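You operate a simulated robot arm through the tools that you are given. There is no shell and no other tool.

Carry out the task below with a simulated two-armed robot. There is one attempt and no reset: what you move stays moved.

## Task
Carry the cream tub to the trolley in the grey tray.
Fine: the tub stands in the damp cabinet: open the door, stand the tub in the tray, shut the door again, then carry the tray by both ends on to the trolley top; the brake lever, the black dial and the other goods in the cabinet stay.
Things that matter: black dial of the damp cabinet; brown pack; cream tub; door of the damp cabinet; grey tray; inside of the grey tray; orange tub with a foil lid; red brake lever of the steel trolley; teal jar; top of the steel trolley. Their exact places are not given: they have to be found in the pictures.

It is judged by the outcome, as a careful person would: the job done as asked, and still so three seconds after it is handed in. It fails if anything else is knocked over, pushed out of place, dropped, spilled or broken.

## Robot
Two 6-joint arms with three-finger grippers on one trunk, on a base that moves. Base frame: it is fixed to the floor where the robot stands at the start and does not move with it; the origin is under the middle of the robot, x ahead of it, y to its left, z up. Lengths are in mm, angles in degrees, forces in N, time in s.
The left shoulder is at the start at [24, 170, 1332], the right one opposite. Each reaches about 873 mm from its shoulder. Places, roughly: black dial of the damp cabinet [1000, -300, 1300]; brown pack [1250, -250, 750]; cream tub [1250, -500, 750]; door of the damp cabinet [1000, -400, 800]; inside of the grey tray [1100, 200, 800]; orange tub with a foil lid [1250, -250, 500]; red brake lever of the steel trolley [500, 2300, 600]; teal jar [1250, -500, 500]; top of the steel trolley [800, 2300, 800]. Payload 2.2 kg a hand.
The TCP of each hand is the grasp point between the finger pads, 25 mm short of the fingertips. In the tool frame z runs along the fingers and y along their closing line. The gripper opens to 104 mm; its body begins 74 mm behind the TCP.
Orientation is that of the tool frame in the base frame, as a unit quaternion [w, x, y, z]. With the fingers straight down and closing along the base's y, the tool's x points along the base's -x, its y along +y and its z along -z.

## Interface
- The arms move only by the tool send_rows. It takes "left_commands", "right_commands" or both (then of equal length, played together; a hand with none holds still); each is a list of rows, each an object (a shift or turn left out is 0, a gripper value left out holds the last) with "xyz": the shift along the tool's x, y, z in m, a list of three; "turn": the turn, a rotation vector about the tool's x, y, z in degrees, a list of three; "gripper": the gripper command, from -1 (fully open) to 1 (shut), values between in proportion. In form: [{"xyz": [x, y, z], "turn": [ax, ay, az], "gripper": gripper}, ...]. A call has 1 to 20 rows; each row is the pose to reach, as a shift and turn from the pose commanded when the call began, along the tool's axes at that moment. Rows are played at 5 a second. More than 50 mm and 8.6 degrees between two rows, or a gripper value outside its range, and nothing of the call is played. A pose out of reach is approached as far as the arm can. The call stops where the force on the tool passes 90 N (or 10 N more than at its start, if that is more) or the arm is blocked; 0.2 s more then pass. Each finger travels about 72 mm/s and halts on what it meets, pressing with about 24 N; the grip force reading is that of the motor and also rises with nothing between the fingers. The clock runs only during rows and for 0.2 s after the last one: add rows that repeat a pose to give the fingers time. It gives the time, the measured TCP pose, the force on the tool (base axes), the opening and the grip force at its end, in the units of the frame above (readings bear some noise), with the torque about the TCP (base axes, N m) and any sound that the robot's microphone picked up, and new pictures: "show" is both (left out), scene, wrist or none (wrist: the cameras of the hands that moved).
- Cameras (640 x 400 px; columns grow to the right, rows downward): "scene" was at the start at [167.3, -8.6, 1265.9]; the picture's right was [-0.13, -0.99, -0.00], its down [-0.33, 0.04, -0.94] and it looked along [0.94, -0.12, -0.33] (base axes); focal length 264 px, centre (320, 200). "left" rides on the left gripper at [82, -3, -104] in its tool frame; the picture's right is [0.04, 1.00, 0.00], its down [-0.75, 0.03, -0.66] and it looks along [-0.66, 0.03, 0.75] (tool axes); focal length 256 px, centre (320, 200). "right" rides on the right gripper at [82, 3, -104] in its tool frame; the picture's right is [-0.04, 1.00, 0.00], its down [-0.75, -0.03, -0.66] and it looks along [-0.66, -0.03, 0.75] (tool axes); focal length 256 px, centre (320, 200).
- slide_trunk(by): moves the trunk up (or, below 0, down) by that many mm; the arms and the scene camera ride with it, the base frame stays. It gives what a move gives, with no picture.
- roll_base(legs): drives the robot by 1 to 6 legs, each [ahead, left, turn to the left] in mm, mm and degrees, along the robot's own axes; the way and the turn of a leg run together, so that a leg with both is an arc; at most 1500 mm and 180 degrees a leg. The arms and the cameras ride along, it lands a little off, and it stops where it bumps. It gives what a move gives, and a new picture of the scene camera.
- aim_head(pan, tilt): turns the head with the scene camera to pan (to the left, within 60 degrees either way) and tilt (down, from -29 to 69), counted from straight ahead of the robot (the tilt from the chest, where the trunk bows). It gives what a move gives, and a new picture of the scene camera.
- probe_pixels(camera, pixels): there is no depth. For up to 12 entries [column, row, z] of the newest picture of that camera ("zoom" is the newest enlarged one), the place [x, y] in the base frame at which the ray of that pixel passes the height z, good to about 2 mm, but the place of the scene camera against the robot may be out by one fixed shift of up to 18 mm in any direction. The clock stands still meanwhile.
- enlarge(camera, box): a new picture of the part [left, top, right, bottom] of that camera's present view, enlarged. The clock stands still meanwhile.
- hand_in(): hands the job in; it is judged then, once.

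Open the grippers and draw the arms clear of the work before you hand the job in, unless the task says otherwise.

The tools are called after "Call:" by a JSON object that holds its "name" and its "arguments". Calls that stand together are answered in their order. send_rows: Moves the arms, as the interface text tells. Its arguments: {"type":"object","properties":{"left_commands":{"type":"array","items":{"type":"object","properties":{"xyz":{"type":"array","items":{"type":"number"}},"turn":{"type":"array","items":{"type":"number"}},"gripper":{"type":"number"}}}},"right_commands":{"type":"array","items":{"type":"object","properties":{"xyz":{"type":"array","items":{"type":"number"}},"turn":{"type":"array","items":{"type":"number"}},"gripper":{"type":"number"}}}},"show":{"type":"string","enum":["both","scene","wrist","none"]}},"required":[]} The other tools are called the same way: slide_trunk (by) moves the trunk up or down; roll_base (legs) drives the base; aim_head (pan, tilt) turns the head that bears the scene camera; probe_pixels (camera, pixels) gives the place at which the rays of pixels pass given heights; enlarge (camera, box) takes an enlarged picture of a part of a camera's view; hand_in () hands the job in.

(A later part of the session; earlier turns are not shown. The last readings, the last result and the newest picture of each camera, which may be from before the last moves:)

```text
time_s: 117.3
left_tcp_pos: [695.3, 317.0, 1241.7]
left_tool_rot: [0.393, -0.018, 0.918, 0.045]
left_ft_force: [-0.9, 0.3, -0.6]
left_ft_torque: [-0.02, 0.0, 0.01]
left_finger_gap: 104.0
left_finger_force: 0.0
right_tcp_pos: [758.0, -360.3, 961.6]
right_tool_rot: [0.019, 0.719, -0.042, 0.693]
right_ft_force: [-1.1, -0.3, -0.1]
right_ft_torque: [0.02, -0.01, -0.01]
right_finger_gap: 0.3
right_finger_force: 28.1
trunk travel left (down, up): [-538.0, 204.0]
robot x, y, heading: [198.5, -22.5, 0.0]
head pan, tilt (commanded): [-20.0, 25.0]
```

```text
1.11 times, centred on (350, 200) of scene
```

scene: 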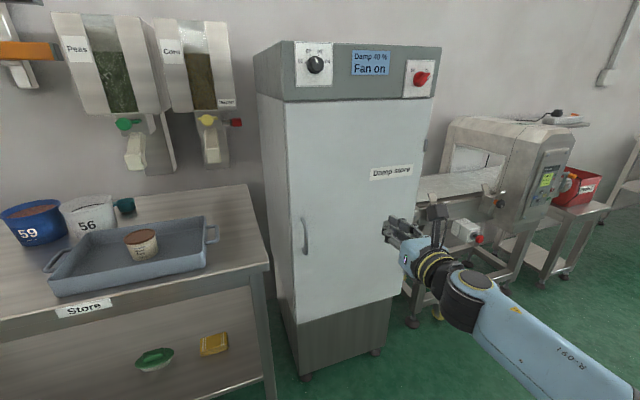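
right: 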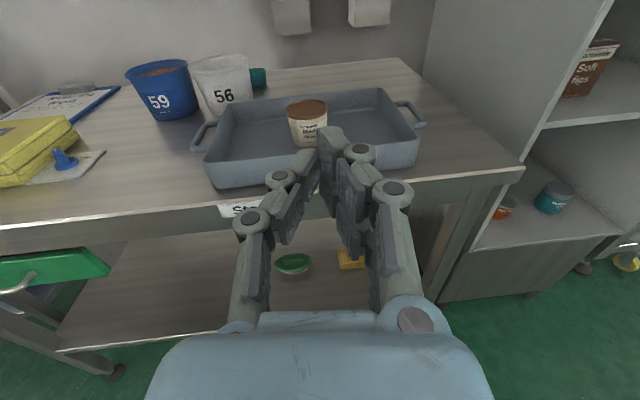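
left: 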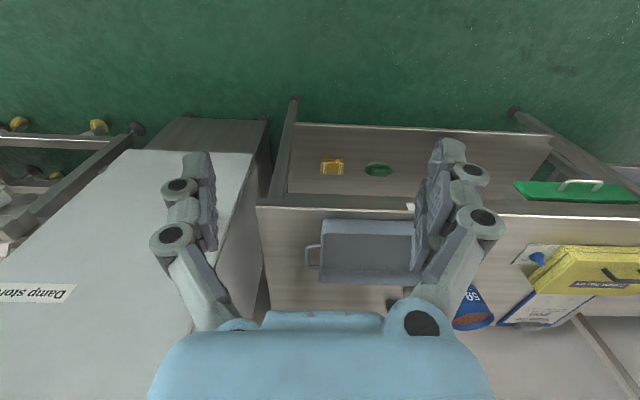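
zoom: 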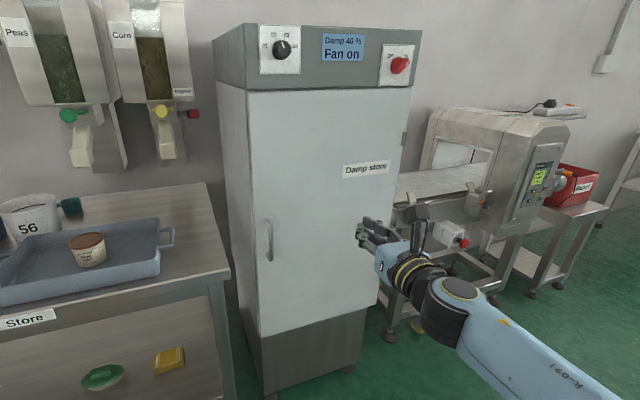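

The door is closed and nothing else has moved. Next is the two-handed tray carry: I move the base to stand in front of the tray's middle (y≈200) with hands still short of the table edge.

Call:
{"name": "roll_base", "arguments": {"legs": [[0, 223, 0], [100, 0, 0]]}}

```text
time_s: 119.8
left_tcp_pos: [796.6, 544.4, 1240.4]
left_tool_rot: [0.392, -0.019, 0.919, 0.046]
left_ft_force: [0.1, -1.0, 0.0]
left_ft_torque: [0.03, -0.01, 0.02]
left_finger_gap: 104.0
left_finger_force: 0.0
right_tcp_pos: [859.1, -131.5, 960.7]
right_tool_rot: [0.017, 0.72, -0.04, 0.693]
right_ft_force: [0.4, 0.2, 0.6]
right_ft_torque: [0.01, 0.0, 0.0]
right_finger_gap: 0.0
right_finger_force: 28.4
trunk travel left (down, up): [-538.0, 204.0]
robot x, y, heading: [296.4, 207.1, 0.1]
head pan, tilt (commanded): [-20.0, 25.0]
```

scene: 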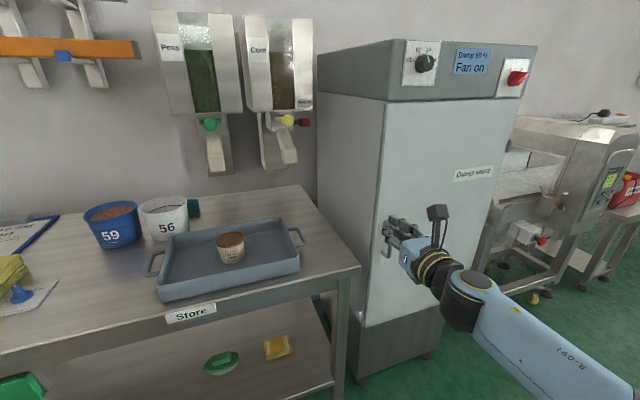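

Both hands must now point straight down. I start with the right: pitch it fully down while moving it inward to (840, 24, 960), in front of the table edge.

Call:
{"name": "send_rows", "arguments": {"right_commands": [{"xyz": [0, -0.01, -0.002], "turn": [0.2, -8, -0.5], "gripper": 1}, {"xyz": [-0.001, -0.02, -0.004], "turn": [0.4, -16, -0.9]}, {"xyz": [-0.002, -0.03, -0.006], "turn": [0.6, -24, -1.4]}, {"xyz": [-0.002, -0.04, -0.01], "turn": [0.8, -32, -1.8]}, {"xyz": [-0.003, -0.055, -0.013], "turn": [1, -40, -2.3]}, {"xyz": [-0.003, -0.07, -0.016], "turn": [1.2, -48, -2.8]}, {"xyz": [-0.004, -0.085, -0.019], "turn": [1.4, -56, -3.2]}, {"xyz": [-0.005, -0.1, -0.022], "turn": [1.6, -64, -3.7]}, {"xyz": [-0.006, -0.115, -0.025], "turn": [1.8, -72, -4.2]}, {"xyz": [-0.006, -0.13, -0.028], "turn": [2, -80, -4.6]}, {"xyz": [-0.007, -0.145, -0.03], "turn": [2.15, -87.7, -5.06]}, {"xyz": [-0.007, -0.153, -0.031], "turn": [2.15, -87.7, -5.06]}, {"xyz": [-0.007, -0.153, -0.031], "turn": [2.15, -87.7, -5.06]}], "show": "both"}}

```text
time_s: 122.6
left_tcp_pos: [794.5, 547.1, 1241.7]
left_tool_rot: [0.392, -0.021, 0.919, 0.046]
left_ft_force: [0.4, 0.3, -0.5]
left_ft_torque: [-0.03, 0.0, 0.01]
left_finger_gap: 104.1
left_finger_force: 0.1
right_tcp_pos: [858.0, 39.3, 956.5]
right_tool_rot: [-0.006, 0.999, -0.036, -0.005]
right_ft_force: [-0.5, 0.4, 0.1]
right_ft_torque: [-0.02, 0.02, 0.0]
right_finger_gap: 0.0
right_finger_force: 28.1
right hand out of reach, approached as far as the arm can: row 1, 5, 6, 7, 8, 9, 10, 11, 12, 13
trunk travel left (down, up): [-538.0, 204.0]
robot x, y, heading: [296.5, 207.8, 0.4]
head pan, tilt (commanded): [-20.0, 25.0]
```

scene: 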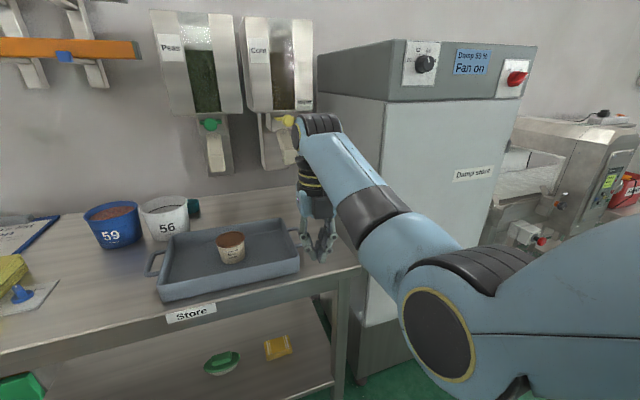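
right: 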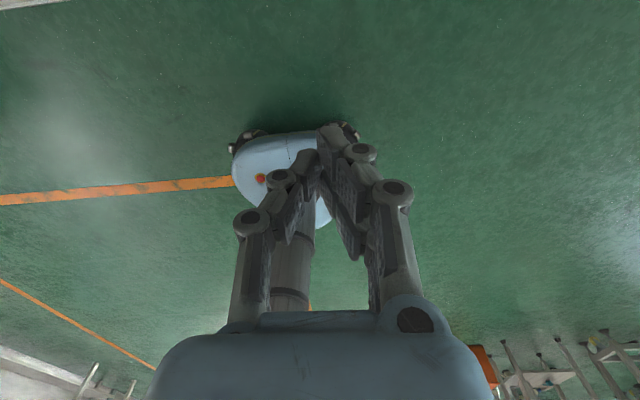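

The right hand points straight down at (858,39,957), within a few degrees. Now I bring the left hand to the mirrored pose, straight down near (850,378,960).

Call:
{"name": "send_rows", "arguments": {"left_commands": [{"xyz": [0.0215, -0.0235, 0.026], "turn": [0.7, 5.75, 0.28], "gripper": -1}, {"xyz": [0.043, -0.047, 0.052], "turn": [1.35, 11.5, 0.55]}, {"xyz": [0.0645, -0.0705, 0.078], "turn": [2, 17.25, 0.8]}, {"xyz": [0.086, -0.094, 0.104], "turn": [2.7, 23, 1.1]}, {"xyz": [0.1075, -0.1175, 0.13], "turn": [3.4, 28.75, 1.4]}, {"xyz": [0.129, -0.141, 0.156], "turn": [4, 34.5, 1.65]}, {"xyz": [0.1505, -0.1645, 0.182], "turn": [4.7, 40.2, 1.9]}, {"xyz": [0.172, -0.188, 0.2076], "turn": [5.4, 46, 2.2]}, {"xyz": [0.172, -0.188, 0.2076], "turn": [5.4, 46, 2.2]}, {"xyz": [0.172, -0.188, 0.2076], "turn": [5.4, 46, 2.2]}], "show": "both"}}

```text
time_s: 124.8
left_tcp_pos: [837.4, 380.4, 960.0]
left_tool_rot: [0.002, -0.002, 1.0, -0.001]
left_ft_force: [-0.6, 0.1, -0.3]
left_ft_torque: [-0.03, 0.03, -0.04]
left_finger_gap: 104.0
left_finger_force: 0.0
left hand out of reach, approached as far as the arm can: row 1, 2, 3, 4, 5, 6
right_tcp_pos: [859.0, 39.2, 956.4]
right_tool_rot: [-0.007, 0.999, -0.035, -0.005]
right_ft_force: [-0.6, -0.3, -0.9]
right_ft_torque: [0.02, 0.02, 0.02]
right_finger_gap: 0.0
right_finger_force: 28.2
trunk travel left (down, up): [-538.0, 204.0]
robot x, y, heading: [295.8, 204.2, 0.2]
head pan, tilt (commanded): [-20.0, 25.0]
```

scene: 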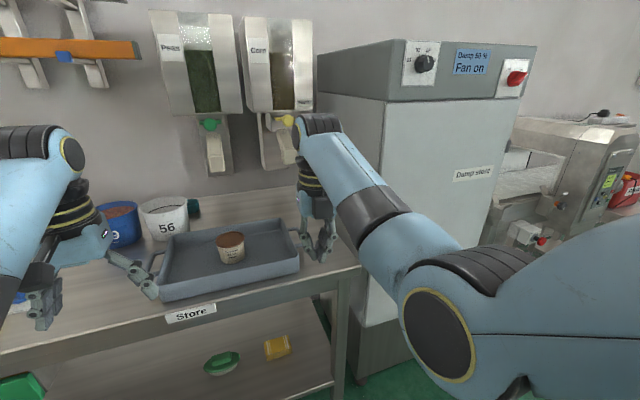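
left: 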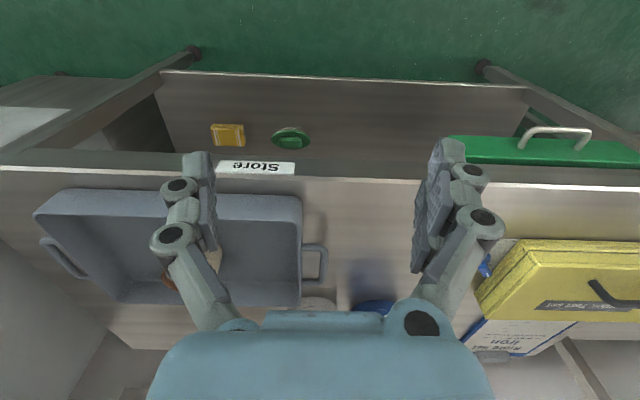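

The left hand sits exactly as wanted, (837,380,960). I enlarge its camera view of the tray's left handle to refine where the bar is.

Call:
{"name": "enlarge", "arguments": {"camera": "left", "box": [200, 170, 400, 310]}}

```text
2.86 times, centred on (300, 240) of left
```

zoom: 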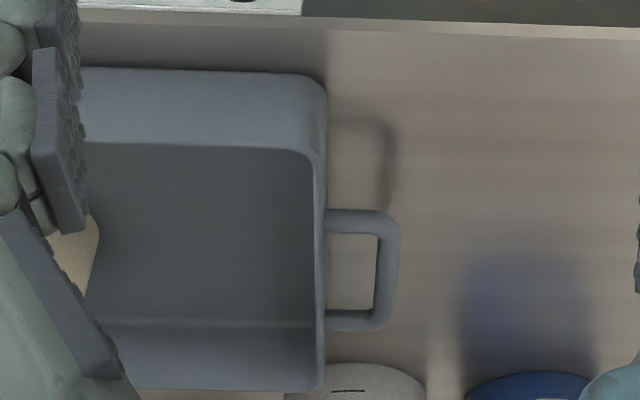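

The bar stands ~27 mm off the wall and is ~12 mm thick. I probe bar and rim from this view to fix their heights against the earlier top view.

Call:
{"name": "probe_pixels", "arguments": {"camera": "left", "pixels": [[324, 265, 830], [324, 265, 840], [324, 265, 850], [322, 244, 840], [322, 285, 840], [302, 265, 845], [302, 265, 855], [300, 222, 850], [300, 222, 860], [270, 222, 850], [270, 194, 803], [300, 195, 803]]}}

```text
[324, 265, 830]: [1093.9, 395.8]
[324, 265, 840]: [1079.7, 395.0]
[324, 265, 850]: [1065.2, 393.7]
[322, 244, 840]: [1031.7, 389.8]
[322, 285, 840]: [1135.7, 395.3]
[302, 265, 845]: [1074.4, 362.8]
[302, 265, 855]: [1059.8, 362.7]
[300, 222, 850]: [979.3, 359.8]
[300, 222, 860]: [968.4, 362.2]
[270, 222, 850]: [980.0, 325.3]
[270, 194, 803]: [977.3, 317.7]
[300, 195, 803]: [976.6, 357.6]
```

Rim z≈850, bar z≈838; the pinch centres are y≈378 (left) and y≈24 (right) at x≈1085. Before driving in, I check the dispenser chutes' position with this scene view.

Call:
{"name": "probe_pixels", "arguments": {"camera": "scene", "pixels": [[217, 172, 1000], [217, 172, 1050], [217, 172, 1100], [287, 163, 1000], [287, 163, 1050], [287, 163, 1100], [210, 124, 1100], [210, 124, 1150], [287, 121, 1100], [287, 121, 1150]]}}

Call:
{"name": "send_rows", "arguments": {"left_commands": [{"xyz": [-0.01, 0.0035, 0.002]}, {"xyz": [-0.02, 0.007, 0.0035]}, {"xyz": [-0.02, 0.007, 0.0035]}], "right_commands": [{"gripper": 0}, {"gripper": -1}, {"gripper": -1}], "show": "none"}}

```text
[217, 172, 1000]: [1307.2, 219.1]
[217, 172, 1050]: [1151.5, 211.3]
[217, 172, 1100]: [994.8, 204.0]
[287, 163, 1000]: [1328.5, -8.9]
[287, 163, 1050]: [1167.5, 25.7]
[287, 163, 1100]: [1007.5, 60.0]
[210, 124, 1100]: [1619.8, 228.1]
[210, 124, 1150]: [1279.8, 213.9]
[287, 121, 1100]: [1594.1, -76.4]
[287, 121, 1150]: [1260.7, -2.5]
```

```text
time_s: 125.6
left_tcp_pos: [857.8, 385.9, 957.9]
left_tool_rot: [0.002, -0.001, 1.0, 0.0]
left_ft_force: [0.3, 0.0, 0.2]
left_ft_torque: [-0.03, 0.01, -0.03]
left_finger_gap: 103.9
left_finger_force: 0.0
right_tcp_pos: [858.3, 39.6, 956.6]
right_tool_rot: [-0.007, 0.999, -0.036, -0.005]
right_ft_force: [0.0, -0.2, 0.6]
right_ft_torque: [0.04, -0.02, 0.0]
right_finger_gap: 98.9
right_finger_force: 0.0
trunk travel left (down, up): [-538.0, 204.0]
robot x, y, heading: [300.2, 205.3, 0.3]
head pan, tilt (commanded): [-20.0, 25.0]
```

The chute tips are at about x≈1268, z≈1014, leaving ample clearance. I drive 227 mm forward and 12 mm right so both hands hang above the handles.

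Call:
{"name": "roll_base", "arguments": {"legs": [[227, -12, 0]]}}

Call:
{"name": "send_rows", "arguments": {"left_commands": [{"gripper": -1}, {"gripper": -1}], "right_commands": [{"gripper": -1}, {"gripper": -1}], "show": "both"}}

```text
time_s: 127.3
left_tcp_pos: [1088.4, 375.9, 957.0]
left_tool_rot: [0.002, -0.001, 1.0, -0.001]
left_ft_force: [0.2, -0.2, 0.3]
left_ft_torque: [0.01, -0.01, -0.02]
left_finger_gap: 104.0
left_finger_force: 0.0
right_tcp_pos: [1088.4, 28.7, 956.9]
right_tool_rot: [-0.007, 0.999, -0.037, -0.004]
right_ft_force: [0.1, 0.0, 0.4]
right_ft_torque: [-0.01, 0.03, -0.04]
right_finger_gap: 104.0
right_finger_force: 0.0
trunk travel left (down, up): [-538.0, 204.0]
robot x, y, heading: [522.9, 198.6, 0.6]
head pan, tilt (commanded): [-20.0, 25.0]
```

scene: 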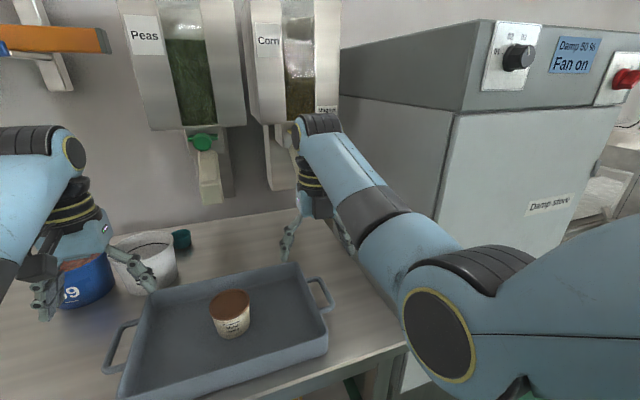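

```text
time_s: 127.9
left_tcp_pos: [1086.6, 376.1, 958.5]
left_tool_rot: [0.001, -0.001, 1.0, -0.001]
left_ft_force: [-0.9, 0.1, 0.6]
left_ft_torque: [0.02, 0.02, 0.01]
left_finger_gap: 103.9
left_finger_force: 0.1
right_tcp_pos: [1087.5, 29.1, 957.1]
right_tool_rot: [-0.006, 0.999, -0.036, -0.006]
right_ft_force: [-0.1, 0.1, -1.5]
right_ft_torque: [0.0, 0.01, -0.01]
right_finger_gap: 103.9
right_finger_force: 0.1
trunk travel left (down, up): [-538.0, 204.0]
robot x, y, heading: [527.0, 195.1, 0.2]
head pan, tilt (commanded): [-20.0, 25.0]
```

scene: 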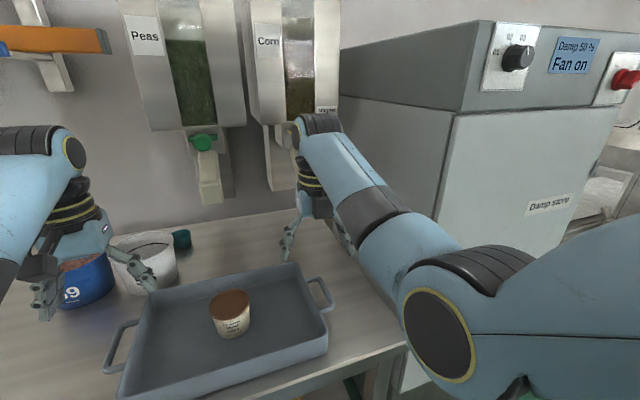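
right: 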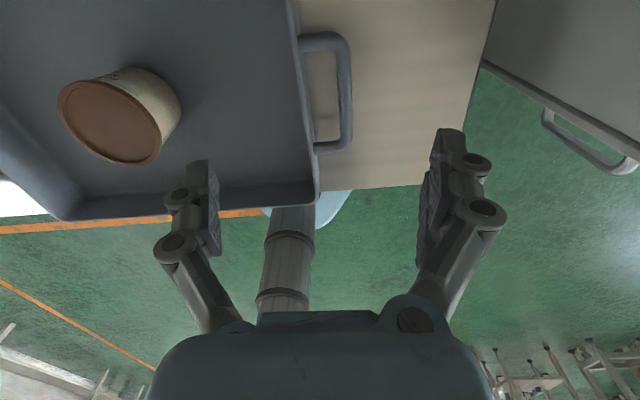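
left: 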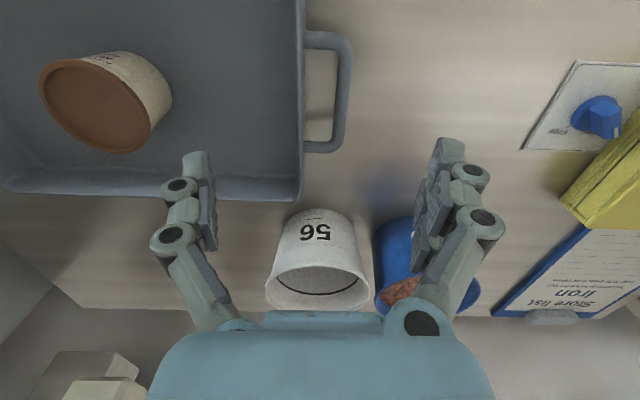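

Both handles show in the wrist views (left bar near (344,92), right bar near (346,92)). I probe both, and the cup "56" close to the left fingers.

Call:
{"name": "probe_pixels", "arguments": {"camera": "left", "pixels": [[344, 38, 838], [344, 92, 838], [344, 145, 838], [304, 92, 850], [298, 195, 850], [318, 210, 900], [318, 210, 803], [290, 215, 850], [378, 225, 880]]}}

Call:
{"name": "probe_pixels", "arguments": {"camera": "right", "pixels": [[345, 40, 838], [345, 92, 838], [346, 145, 838], [305, 92, 850], [315, 195, 850]]}}

```text
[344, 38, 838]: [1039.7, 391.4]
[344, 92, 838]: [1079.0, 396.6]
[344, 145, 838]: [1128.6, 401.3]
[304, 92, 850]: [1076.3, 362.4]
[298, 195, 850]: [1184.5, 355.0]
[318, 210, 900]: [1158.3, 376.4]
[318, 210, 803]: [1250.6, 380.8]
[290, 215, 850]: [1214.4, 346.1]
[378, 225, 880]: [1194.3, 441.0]
```

```text
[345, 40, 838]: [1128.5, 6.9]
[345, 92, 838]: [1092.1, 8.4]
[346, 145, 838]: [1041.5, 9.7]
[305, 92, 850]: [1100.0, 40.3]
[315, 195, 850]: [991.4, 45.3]
```

Alignment is good: the left pinch centre is 379 (hand at 376) and the right 25 (hand at 29). I lower the trunk 100 mm and check both views.

Call:
{"name": "slide_trunk", "arguments": {"by": -100}}

Call:
{"name": "send_rows", "arguments": {"left_commands": [{"gripper": -1}], "right_commands": [{"gripper": -1}], "show": "both"}}

```text
time_s: 129.2
left_tcp_pos: [1087.1, 377.1, 857.6]
left_tool_rot: [0.003, 0.0, 1.0, -0.001]
left_ft_force: [0.0, -0.4, -1.0]
left_ft_torque: [0.01, -0.02, 0.0]
left_finger_gap: 104.1
left_finger_force: 0.1
right_tcp_pos: [1087.1, 28.8, 857.4]
right_tool_rot: [-0.007, 0.999, -0.038, -0.005]
right_ft_force: [-0.1, 0.1, 0.1]
right_ft_torque: [0.02, 0.01, 0.03]
right_finger_gap: 104.3
right_finger_force: 0.0
trunk travel left (down, up): [-438.0, 304.0]
robot x, y, heading: [526.8, 193.1, 0.6]
head pan, tilt (commanded): [-20.0, 25.0]
```

```text
time_s: 129.7
left_tcp_pos: [1087.1, 377.2, 856.3]
left_tool_rot: [0.003, -0.001, 1.0, 0.0]
left_ft_force: [0.3, 0.0, 0.8]
left_ft_torque: [-0.01, -0.03, 0.01]
left_finger_gap: 104.0
left_finger_force: 0.0
right_tcp_pos: [1086.6, 29.2, 857.5]
right_tool_rot: [-0.008, 0.999, -0.038, -0.005]
right_ft_force: [0.2, -0.2, -0.1]
right_ft_torque: [-0.01, -0.04, 0.0]
right_finger_gap: 103.8
right_finger_force: 0.1
trunk travel left (down, up): [-438.0, 304.0]
robot x, y, heading: [524.5, 199.9, 0.5]
head pan, tilt (commanded): [-20.0, 25.0]
```

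scene: 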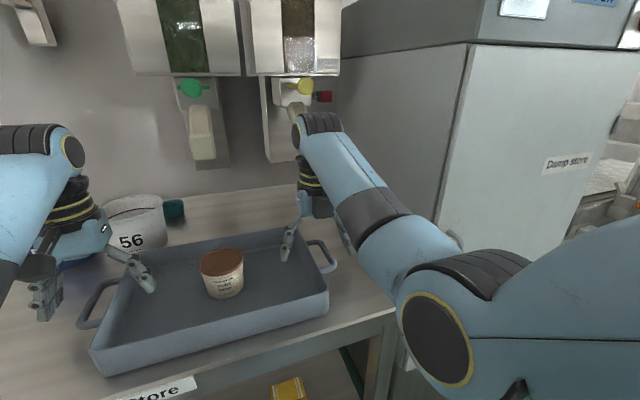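
right: 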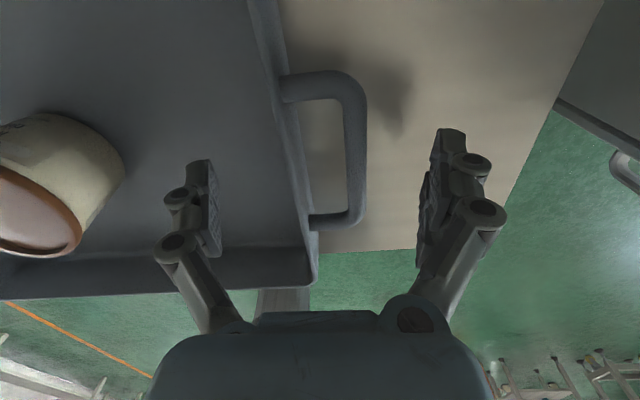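
left: 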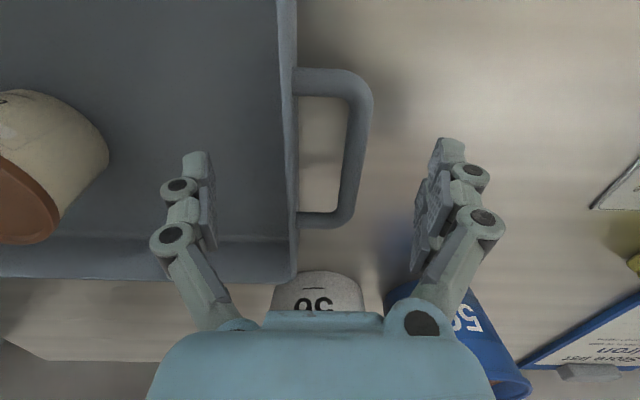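

Each hand has its inner finger inside the tray wall and its outer fingers outside the handle bar. I lower the last 15 mm and then close both grippers together.

Call:
{"name": "slide_trunk", "arguments": {"by": -15}}

Call:
{"name": "send_rows", "arguments": {"left_commands": [{"gripper": -0.6}, {"gripper": -0.3}, {"gripper": 0}, {"gripper": 0.3}, {"gripper": 0.6}, {"gripper": 1}, {"gripper": 1}, {"gripper": 1}], "right_commands": [{"gripper": -0.6}, {"gripper": -0.3}, {"gripper": 0}, {"gripper": 0.3}, {"gripper": 0.6}, {"gripper": 1}, {"gripper": 1}, {"gripper": 1}], "show": "both"}}

```text
time_s: 130.3
left_tcp_pos: [1087.3, 377.1, 843.2]
left_tool_rot: [0.003, -0.001, 1.0, -0.002]
left_ft_force: [-0.6, 0.7, 0.3]
left_ft_torque: [0.0, -0.02, -0.01]
left_finger_gap: 104.0
left_finger_force: 0.1
right_tcp_pos: [1086.8, 28.7, 842.8]
right_tool_rot: [-0.007, 0.999, -0.038, -0.005]
right_ft_force: [0.2, 0.0, -0.4]
right_ft_torque: [0.0, -0.01, 0.03]
right_finger_gap: 104.0
right_finger_force: 0.0
trunk travel left (down, up): [-423.0, 319.0]
robot x, y, heading: [528.1, 196.1, 0.4]
head pan, tilt (commanded): [-20.0, 25.0]
```

```text
time_s: 132.1
left_tcp_pos: [1087.8, 378.9, 843.5]
left_tool_rot: [0.004, -0.001, 1.0, 0.002]
left_ft_force: [0.1, 36.5, -0.2]
left_ft_torque: [-0.06, 0.01, -1.04]
left_finger_gap: 41.0
left_finger_force: 24.4
right_tcp_pos: [1088.0, 25.7, 841.1]
right_tool_rot: [-0.004, 0.999, -0.04, -0.005]
right_ft_force: [-1.2, -37.0, 0.4]
right_ft_torque: [0.12, 0.04, 1.18]
right_finger_gap: 43.0
right_finger_force: 23.7
trunk travel left (down, up): [-423.0, 319.0]
robot x, y, heading: [524.1, 194.3, 0.4]
head pan, tilt (commanded): [-20.0, 25.0]
```

scene: 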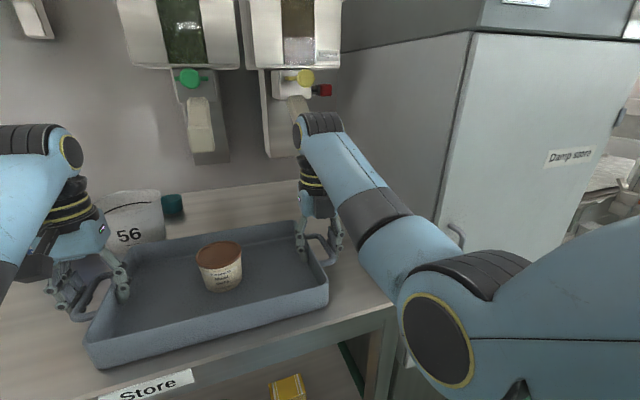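
right: 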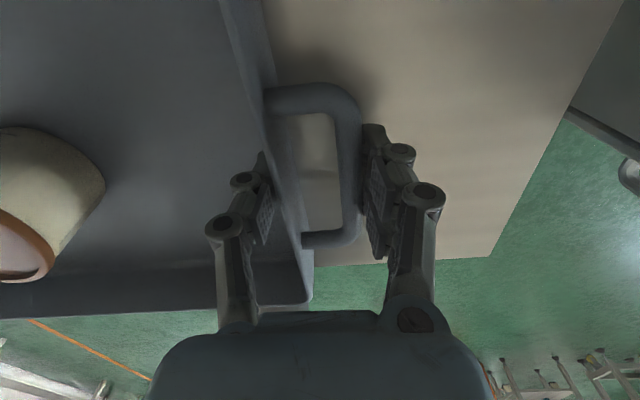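
left: 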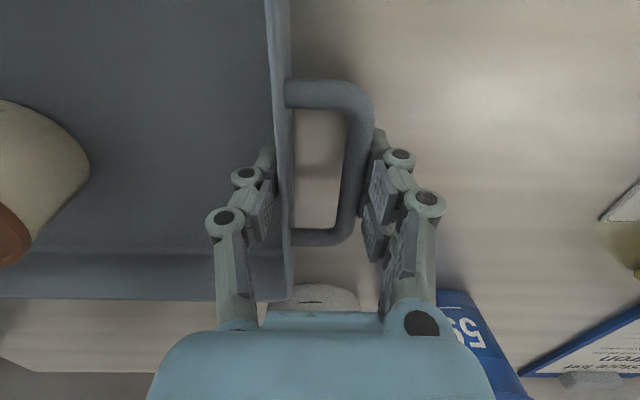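

Both hands hold: gaps 41 and 43 mm with balanced squeeze. I lift 15 mm with the trunk and read the loads.

Call:
{"name": "slide_trunk", "arguments": {"by": 15}}

Call:
{"name": "send_rows", "arguments": {"left_commands": [{"gripper": 1}], "right_commands": [{"gripper": 1}], "show": "both"}}

```text
time_s: 132.7
left_tcp_pos: [1087.8, 379.5, 856.6]
left_tool_rot: [0.002, -0.003, 1.0, 0.004]
left_ft_force: [1.2, 37.4, -2.6]
left_ft_torque: [-0.09, -0.04, -0.91]
left_finger_gap: 40.9
left_finger_force: 24.1
right_tcp_pos: [1087.5, 25.2, 854.8]
right_tool_rot: [-0.004, 0.999, -0.04, -0.006]
right_ft_force: [-0.9, -37.2, -2.6]
right_ft_torque: [0.13, 0.03, 1.23]
right_finger_gap: 43.0
right_finger_force: 24.3
trunk travel left (down, up): [-438.0, 304.0]
robot x, y, heading: [529.0, 199.6, 0.5]
head pan, tilt (commanded): [-20.0, 25.0]
```

```text
time_s: 133.1
left_tcp_pos: [1087.9, 379.8, 857.4]
left_tool_rot: [0.001, -0.003, 1.0, 0.004]
left_ft_force: [0.5, 37.0, -2.4]
left_ft_torque: [-0.05, 0.03, -0.87]
left_finger_gap: 40.8
left_finger_force: 23.7
right_tcp_pos: [1089.1, 26.9, 856.0]
right_tool_rot: [-0.003, 0.999, -0.041, -0.005]
right_ft_force: [-1.1, -36.3, -2.9]
right_ft_torque: [0.08, 0.04, 1.14]
right_finger_gap: 43.0
right_finger_force: 24.5
trunk travel left (down, up): [-438.0, 304.0]
robot x, y, heading: [525.8, 194.1, 0.3]
head pan, tilt (commanded): [-20.0, 25.0]
```

scene: 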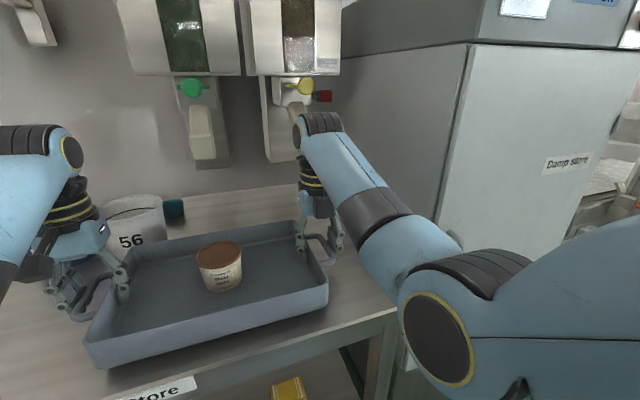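
right: 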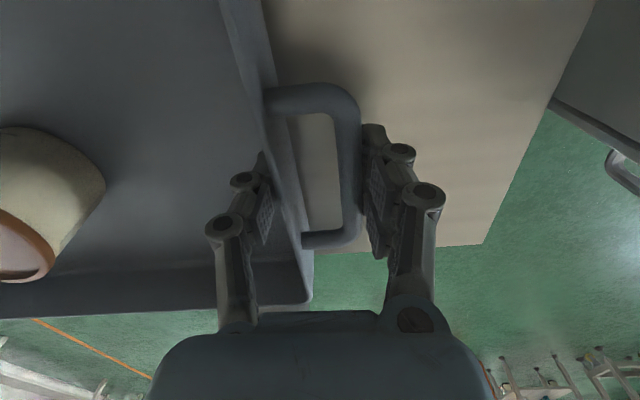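
left: 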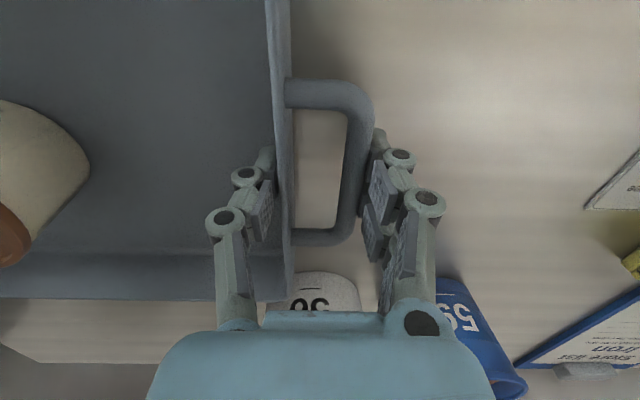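

The tray is up (about 5 N in all) and steady with the tub upright. I lift 85 mm more and back away from the table 350 mm.

Call:
{"name": "slide_trunk", "arguments": {"by": 85}}

Call:
{"name": "roll_base", "arguments": {"legs": [[-350, 0, 0]]}}

```text
time_s: 134.3
left_tcp_pos: [1087.5, 380.2, 941.3]
left_tool_rot: [0.003, -0.003, 1.0, 0.004]
left_ft_force: [1.7, 36.8, -2.4]
left_ft_torque: [-0.01, 0.06, -0.98]
left_finger_gap: 41.1
left_finger_force: 23.9
right_tcp_pos: [1087.2, 26.5, 941.1]
right_tool_rot: [-0.005, 0.999, -0.041, -0.006]
right_ft_force: [-0.4, -36.1, -2.6]
right_ft_torque: [0.13, -0.04, 1.12]
right_finger_gap: 43.2
right_finger_force: 24.1
trunk travel left (down, up): [-523.0, 219.0]
robot x, y, heading: [529.2, 194.6, 0.3]
head pan, tilt (commanded): [-20.0, 25.0]
```

```text
time_s: 136.6
left_tcp_pos: [736.2, 378.1, 941.9]
left_tool_rot: [0.003, -0.005, 1.0, 0.003]
left_ft_force: [1.2, 35.6, -2.5]
left_ft_torque: [-0.08, -0.03, -0.92]
left_finger_gap: 41.1
left_finger_force: 23.7
right_tcp_pos: [739.0, 24.8, 941.4]
right_tool_rot: [-0.004, 0.999, -0.038, -0.006]
right_ft_force: [-0.2, -36.9, -0.9]
right_ft_torque: [0.15, -0.05, 1.15]
right_finger_gap: 42.9
right_finger_force: 24.0
trunk travel left (down, up): [-523.0, 219.0]
robot x, y, heading: [177.1, 191.3, 0.8]
head pan, tilt (commanded): [-20.0, 25.0]
```

scene: 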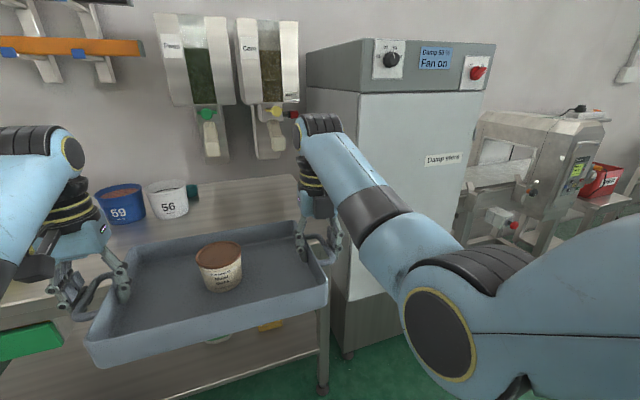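

The tray is clear of the table with the tub upright. I turn the head to the left to find the trolley.

Call:
{"name": "aim_head", "arguments": {"pan": 60, "tilt": 25}}

```text
time_s: 138.1
left_tcp_pos: [737.7, 379.1, 940.6]
left_tool_rot: [0.001, -0.004, 1.0, 0.003]
left_ft_force: [0.4, 5.5, -3.4]
left_ft_torque: [-0.38, -0.04, -0.61]
left_finger_gap: 40.9
left_finger_force: 23.9
right_tcp_pos: [738.4, 24.9, 941.1]
right_tool_rot: [-0.004, 0.999, -0.039, -0.005]
right_ft_force: [-0.7, -4.8, -2.5]
right_ft_torque: [0.38, 0.04, 0.93]
right_finger_gap: 43.1
right_finger_force: 23.3
trunk travel left (down, up): [-523.0, 219.0]
robot x, y, heading: [176.6, 194.0, 0.5]
head pan, tilt (commanded): [60.0, 25.0]
```

scene: 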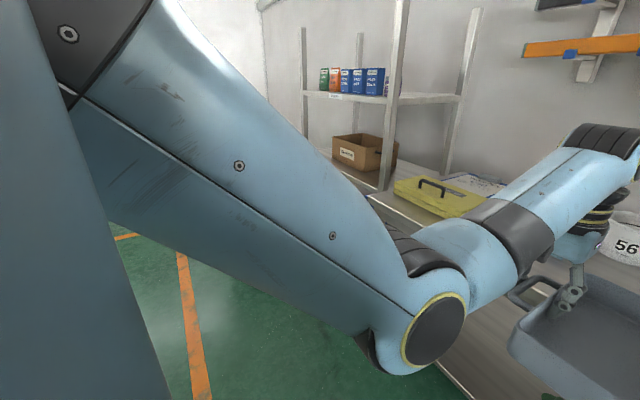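

The sideways squeeze on the hands dropped from 36 to 5 N, so something settled; I check the grips in both wrist views.

Call:
{"name": "send_rows", "arguments": {"left_commands": [{"gripper": 1}], "right_commands": [{"gripper": 1}], "show": "wrist"}}

```text
time_s: 138.5
left_tcp_pos: [737.7, 378.8, 941.7]
left_tool_rot: [0.002, -0.004, 1.0, 0.004]
left_ft_force: [0.8, 6.1, -2.1]
left_ft_torque: [-0.4, -0.02, -0.61]
left_finger_gap: 41.0
left_finger_force: 23.9
right_tcp_pos: [739.6, 24.6, 941.8]
right_tool_rot: [-0.004, 0.999, -0.038, -0.004]
right_ft_force: [-1.2, -7.2, -2.8]
right_ft_torque: [0.41, 0.01, 0.92]
right_finger_gap: 43.1
right_finger_force: 24.0
trunk travel left (down, up): [-523.0, 219.0]
robot x, y, heading: [179.7, 189.9, 0.6]
head pan, tilt (commanded): [60.0, 25.0]
```

right: 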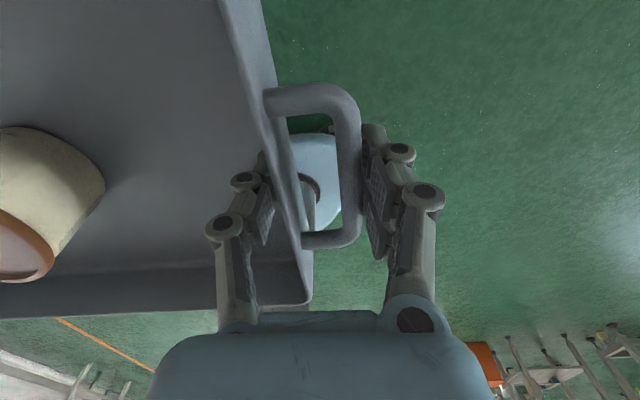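
left: 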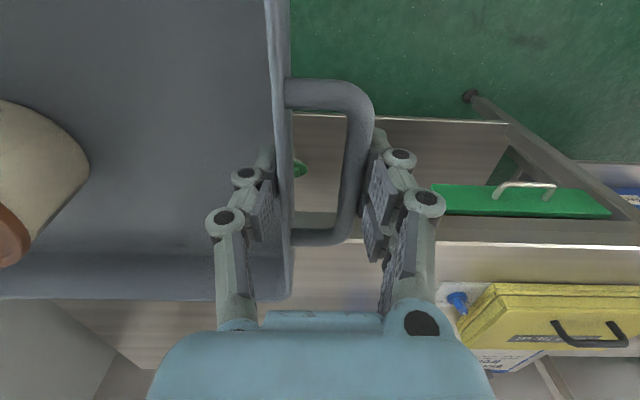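

The grip looks unchanged. To see the trolley past my arm, I turn the whole robot 80° to the left in the free floor area.

Call:
{"name": "roll_base", "arguments": {"legs": [[-60, 0, 0], [0, 0, 80]]}}

Call:
{"name": "aim_head", "arguments": {"pan": 0, "tilt": 22}}

```text
time_s: 142.9
left_tcp_pos: [26.7, 775.0, 940.8]
left_tool_rot: [-0.001, -0.649, 0.761, 0.004]
left_ft_force: [-9.7, 2.7, -2.4]
left_ft_torque: [-0.09, -0.31, -0.69]
left_finger_gap: 40.9
left_finger_force: 23.8
right_tcp_pos: [374.4, 717.9, 941.8]
right_tool_rot: [0.0, 0.788, 0.616, -0.007]
right_ft_force: [9.8, -3.0, -1.9]
right_ft_torque: [0.07, 0.36, 0.91]
right_finger_gap: 42.9
right_finger_force: 24.0
trunk travel left (down, up): [-523.0, 219.0]
robot x, y, heading: [117.1, 193.3, 80.9]
head pan, tilt (commanded): [60.0, 25.0]
```

scene: 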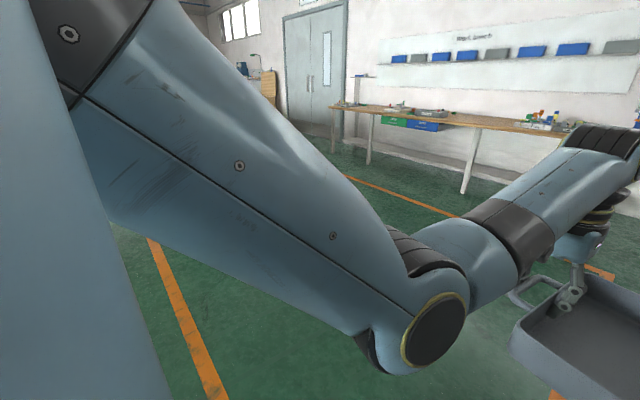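

```text
time_s: 144.2
left_tcp_pos: [24.9, 775.3, 941.1]
left_tool_rot: [0.0, -0.649, 0.761, 0.004]
left_ft_force: [-3.3, 2.3, -2.7]
left_ft_torque: [-0.03, -0.45, -0.66]
left_finger_gap: 41.0
left_finger_force: 24.3
right_tcp_pos: [374.9, 716.8, 941.3]
right_tool_rot: [0.001, 0.787, 0.616, -0.006]
right_ft_force: [4.4, -1.6, -2.0]
right_ft_torque: [0.02, 0.42, 0.94]
right_finger_gap: 42.6
right_finger_force: 23.9
trunk travel left (down, up): [-523.0, 219.0]
robot x, y, heading: [117.4, 191.8, 81.4]
head pan, tilt (commanded): [0.0, 22.0]
```

scene: 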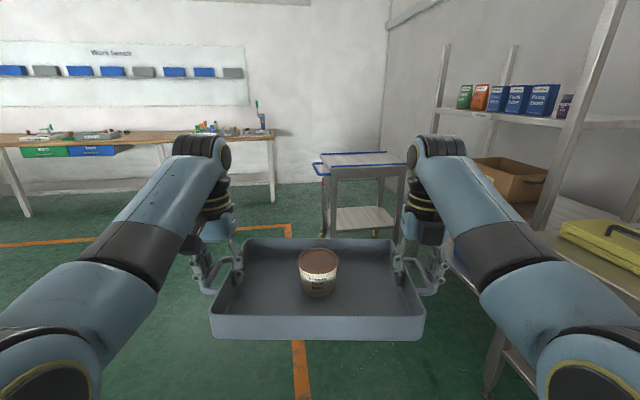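

The steel trolley is straight ahead at (360,195). I enlarge it to see its top and brake lever.

Call:
{"name": "enlarge", "arguments": {"camera": "scene", "box": [295, 130, 425, 260]}}

Call:
{"name": "probe_pixels", "arguments": {"camera": "scene", "pixels": [[322, 154, 850], [385, 152, 850], [330, 175, 850], [405, 172, 850], [325, 234, 0], [398, 232, 0], [388, 215, 0], [290, 232, 0]]}}

```text
3.08 times, centred on (360, 195) of scene
```

zoom: 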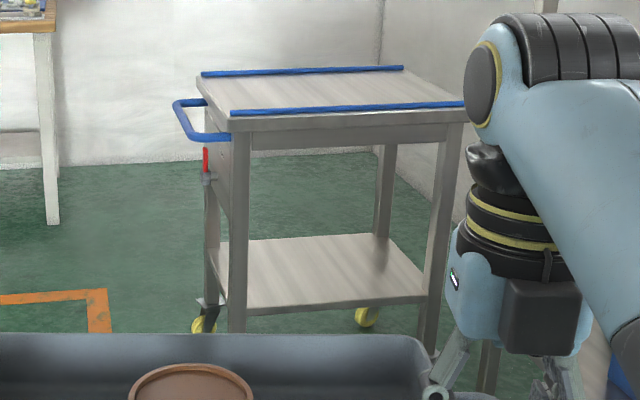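

```text
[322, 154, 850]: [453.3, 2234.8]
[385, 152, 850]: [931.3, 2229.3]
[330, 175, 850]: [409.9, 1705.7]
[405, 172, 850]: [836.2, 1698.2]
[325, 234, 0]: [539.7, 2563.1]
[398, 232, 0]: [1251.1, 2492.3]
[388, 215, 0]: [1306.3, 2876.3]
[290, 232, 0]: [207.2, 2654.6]
```

The top has two raised blue strips along its near and far edges, a blue push handle at its left end and the red brake lever below it. I probe the corners of its top at candidate heights.

Call:
{"name": "probe_pixels", "arguments": {"camera": "scene", "pixels": [[331, 168.5, 800], [407, 164, 800], [321, 154, 800], [387, 152, 800], [331, 168.5, 780], [387, 152, 780], [321, 154, 820], [387, 152, 820], [331, 168.5, 820], [322, 236, 0], [375, 234, 0], [321, 182, 700]]}}

```text
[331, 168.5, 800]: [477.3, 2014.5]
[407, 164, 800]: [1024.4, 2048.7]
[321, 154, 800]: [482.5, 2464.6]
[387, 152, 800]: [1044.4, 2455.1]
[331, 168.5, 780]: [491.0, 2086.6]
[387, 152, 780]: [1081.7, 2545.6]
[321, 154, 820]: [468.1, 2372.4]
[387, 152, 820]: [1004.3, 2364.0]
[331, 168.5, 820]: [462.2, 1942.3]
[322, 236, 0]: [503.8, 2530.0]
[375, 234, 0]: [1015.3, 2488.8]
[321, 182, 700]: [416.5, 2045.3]
```

The trolley top works out at roughly x 470–1040, y 2080–2540. The shelf rack to the right (leg near (1117,1925)) may be close to my right elbow, so I look at the elbow.

Call:
{"name": "aim_head", "arguments": {"pan": -55, "tilt": 35}}

```text
time_s: 145.5
left_tcp_pos: [25.5, 775.6, 942.6]
left_tool_rot: [0.0, -0.649, 0.761, 0.005]
left_ft_force: [-3.8, 0.9, -1.9]
left_ft_torque: [-0.06, -0.49, -0.61]
left_finger_gap: 41.2
left_finger_force: 24.5
right_tcp_pos: [374.6, 718.1, 941.7]
right_tool_rot: [0.0, 0.787, 0.616, -0.006]
right_ft_force: [2.9, -1.1, -3.2]
right_ft_torque: [0.03, 0.45, 0.89]
right_finger_gap: 43.0
right_finger_force: 23.9
trunk travel left (down, up): [-523.0, 219.0]
robot x, y, heading: [114.3, 191.5, 81.3]
head pan, tilt (commanded): [-55.0, 35.0]
```

scene: 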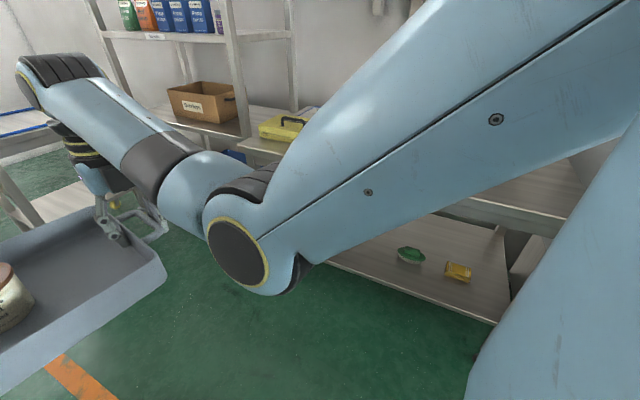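

The elbow stays within about 250 mm of my centreline, so there is room. I straighten the heading to 90°, drive 900 mm toward the trolley, then 600 mm to the right in front of it.

Call:
{"name": "roll_base", "arguments": {"legs": [[0, 0, 8.7], [900, 0, 0], [0, -600, 0]]}}

Call:
{"name": "aim_head", "arguments": {"pan": 0, "tilt": 25}}

```text
time_s: 153.8
left_tcp_pos: [544.8, 1647.9, 940.1]
left_tool_rot: [-0.002, -0.693, 0.721, 0.002]
left_ft_force: [-3.8, 1.0, -3.3]
left_ft_torque: [0.14, -0.43, -0.75]
left_finger_gap: 41.0
left_finger_force: 23.5
right_tcp_pos: [896.1, 1631.7, 940.4]
right_tool_rot: [0.002, 0.75, 0.662, -0.007]
right_ft_force: [3.3, 2.0, -3.1]
right_ft_torque: [-0.22, 0.37, 0.82]
right_finger_gap: 42.7
right_finger_force: 24.5
trunk travel left (down, up): [-523.0, 219.0]
robot x, y, heading: [705.1, 1077.1, 87.9]
head pan, tilt (commanded): [-55.0, 35.0]
```

scene: 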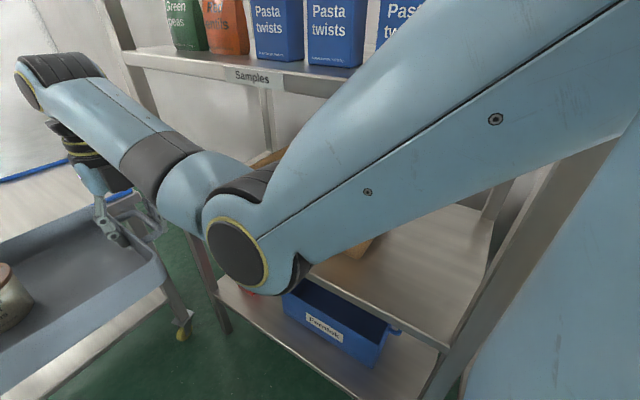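

```text
time_s: 155.1
left_tcp_pos: [546.3, 1646.1, 941.9]
left_tool_rot: [-0.001, -0.694, 0.72, 0.003]
left_ft_force: [-2.7, 1.8, -1.6]
left_ft_torque: [0.0, -0.4, -0.68]
left_finger_gap: 40.7
left_finger_force: 24.1
right_tcp_pos: [900.6, 1630.3, 942.5]
right_tool_rot: [0.001, 0.749, 0.662, -0.007]
right_ft_force: [2.8, -0.7, -2.9]
right_ft_torque: [-0.07, 0.48, 0.96]
right_finger_gap: 42.9
right_finger_force: 23.0
trunk travel left (down, up): [-523.0, 219.0]
robot x, y, heading: [707.6, 1079.5, 88.1]
head pan, tilt (commanded): [0.0, 25.0]
```

scene: 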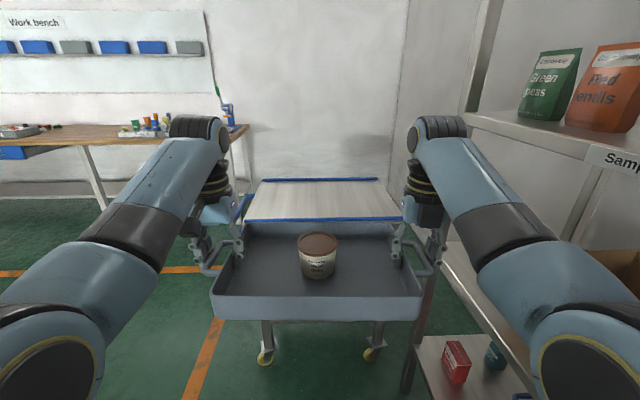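

The trolley is straight ahead, centred. I enlarge its top to get accurate pixels.

Call:
{"name": "enlarge", "arguments": {"camera": "scene", "box": [220, 160, 430, 290]}}

Call:
{"name": "probe_pixels", "arguments": {"camera": "scene", "pixels": [[245, 222, 800], [402, 219, 800], [262, 181, 800], [378, 179, 800], [245, 222, 780], [262, 181, 780], [245, 222, 820], [262, 181, 820], [265, 358, 0], [370, 355, 0], [209, 315, 902], [418, 315, 902]]}}

```text
3.05 times, centred on (325, 225) of scene
```

zoom: 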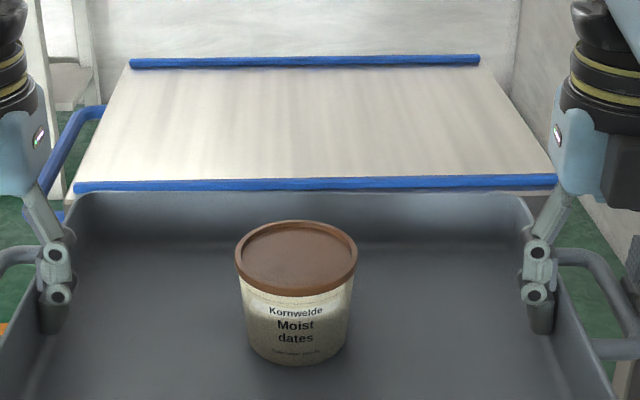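

```text
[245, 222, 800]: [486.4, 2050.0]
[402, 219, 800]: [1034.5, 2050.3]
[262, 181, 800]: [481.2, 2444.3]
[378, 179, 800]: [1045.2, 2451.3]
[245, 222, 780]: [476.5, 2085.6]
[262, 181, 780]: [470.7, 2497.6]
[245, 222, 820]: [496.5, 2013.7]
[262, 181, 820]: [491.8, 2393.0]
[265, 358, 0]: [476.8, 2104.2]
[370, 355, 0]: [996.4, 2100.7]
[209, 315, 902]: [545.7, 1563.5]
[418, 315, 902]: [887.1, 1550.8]
```

The strips run parallel to my x axis. I turn 1.9° to be square to the trolley, then move 250 mm forward and 25 mm right, and look through the left wrist camera for an accurate height.

Call:
{"name": "roll_base", "arguments": {"legs": [[0, 0, 1.9], [250, -25, 0]]}}

Call:
{"name": "send_rows", "arguments": {"left_commands": [{"gripper": 1}], "right_commands": [{"gripper": 1}], "show": "both"}}

```text
time_s: 157.3
left_tcp_pos: [554.4, 1889.4, 941.3]
left_tool_rot: [-0.001, -0.704, 0.71, 0.004]
left_ft_force: [-3.1, 1.0, -2.9]
left_ft_torque: [-0.01, -0.51, -0.64]
left_finger_gap: 40.9
left_finger_force: 24.1
right_tcp_pos: [909.6, 1884.7, 942.4]
right_tool_rot: [0.001, 0.739, 0.673, -0.007]
right_ft_force: [1.8, -0.3, -2.6]
right_ft_torque: [0.02, 0.44, 0.84]
right_finger_gap: 42.8
right_finger_force: 24.0
trunk travel left (down, up): [-523.0, 219.0]
robot x, y, heading: [736.1, 1326.4, 89.7]
head pan, tilt (commanded): [0.0, 25.0]
```

scene: 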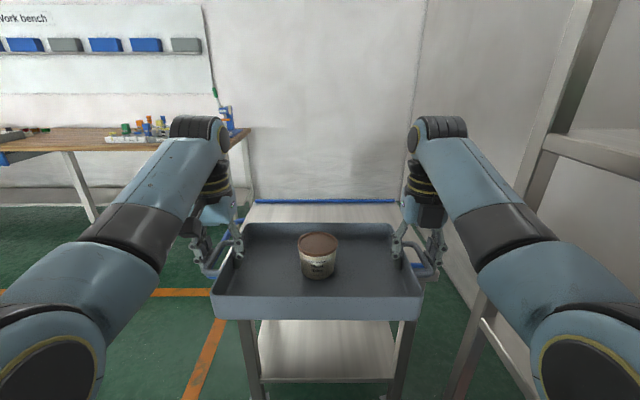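

```text
time_s: 157.7
left_tcp_pos: [554.3, 1888.8, 941.9]
left_tool_rot: [-0.001, -0.704, 0.71, 0.003]
left_ft_force: [-2.0, 0.5, -2.5]
left_ft_torque: [-0.05, -0.47, -0.73]
left_finger_gap: 40.7
left_finger_force: 24.1
right_tcp_pos: [908.1, 1884.0, 941.4]
right_tool_rot: [0.001, 0.738, 0.674, -0.007]
right_ft_force: [2.6, -0.5, -2.7]
right_ft_torque: [0.06, 0.49, 0.9]
right_finger_gap: 42.5
right_finger_force: 24.6
trunk travel left (down, up): [-523.0, 219.0]
robot x, y, heading: [729.8, 1327.8, 89.8]
head pan, tilt (commanded): [0.0, 25.0]
```

scene: 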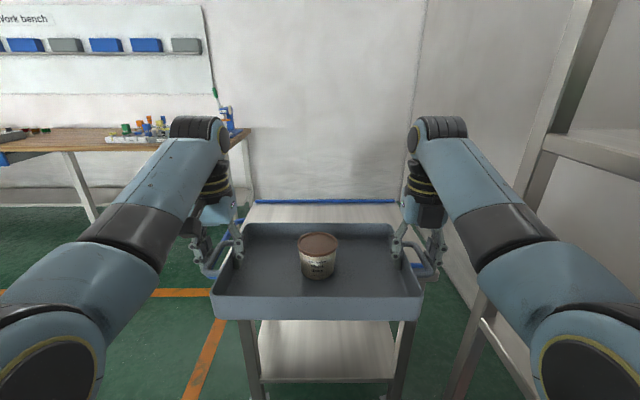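
right: 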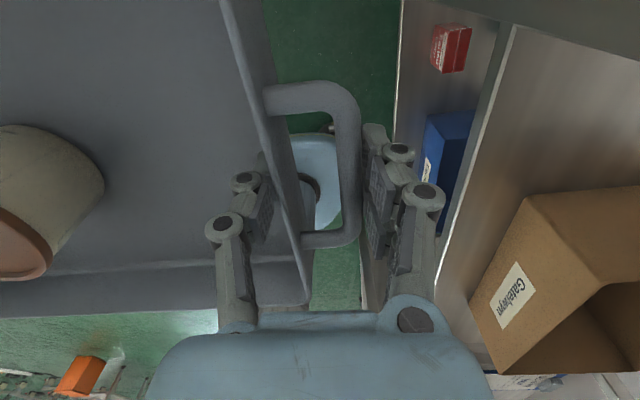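
left: 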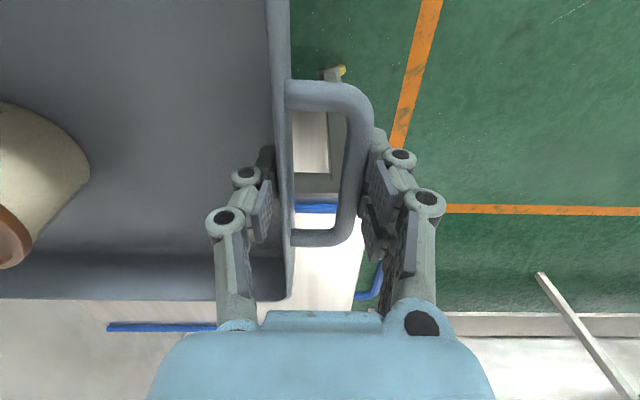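

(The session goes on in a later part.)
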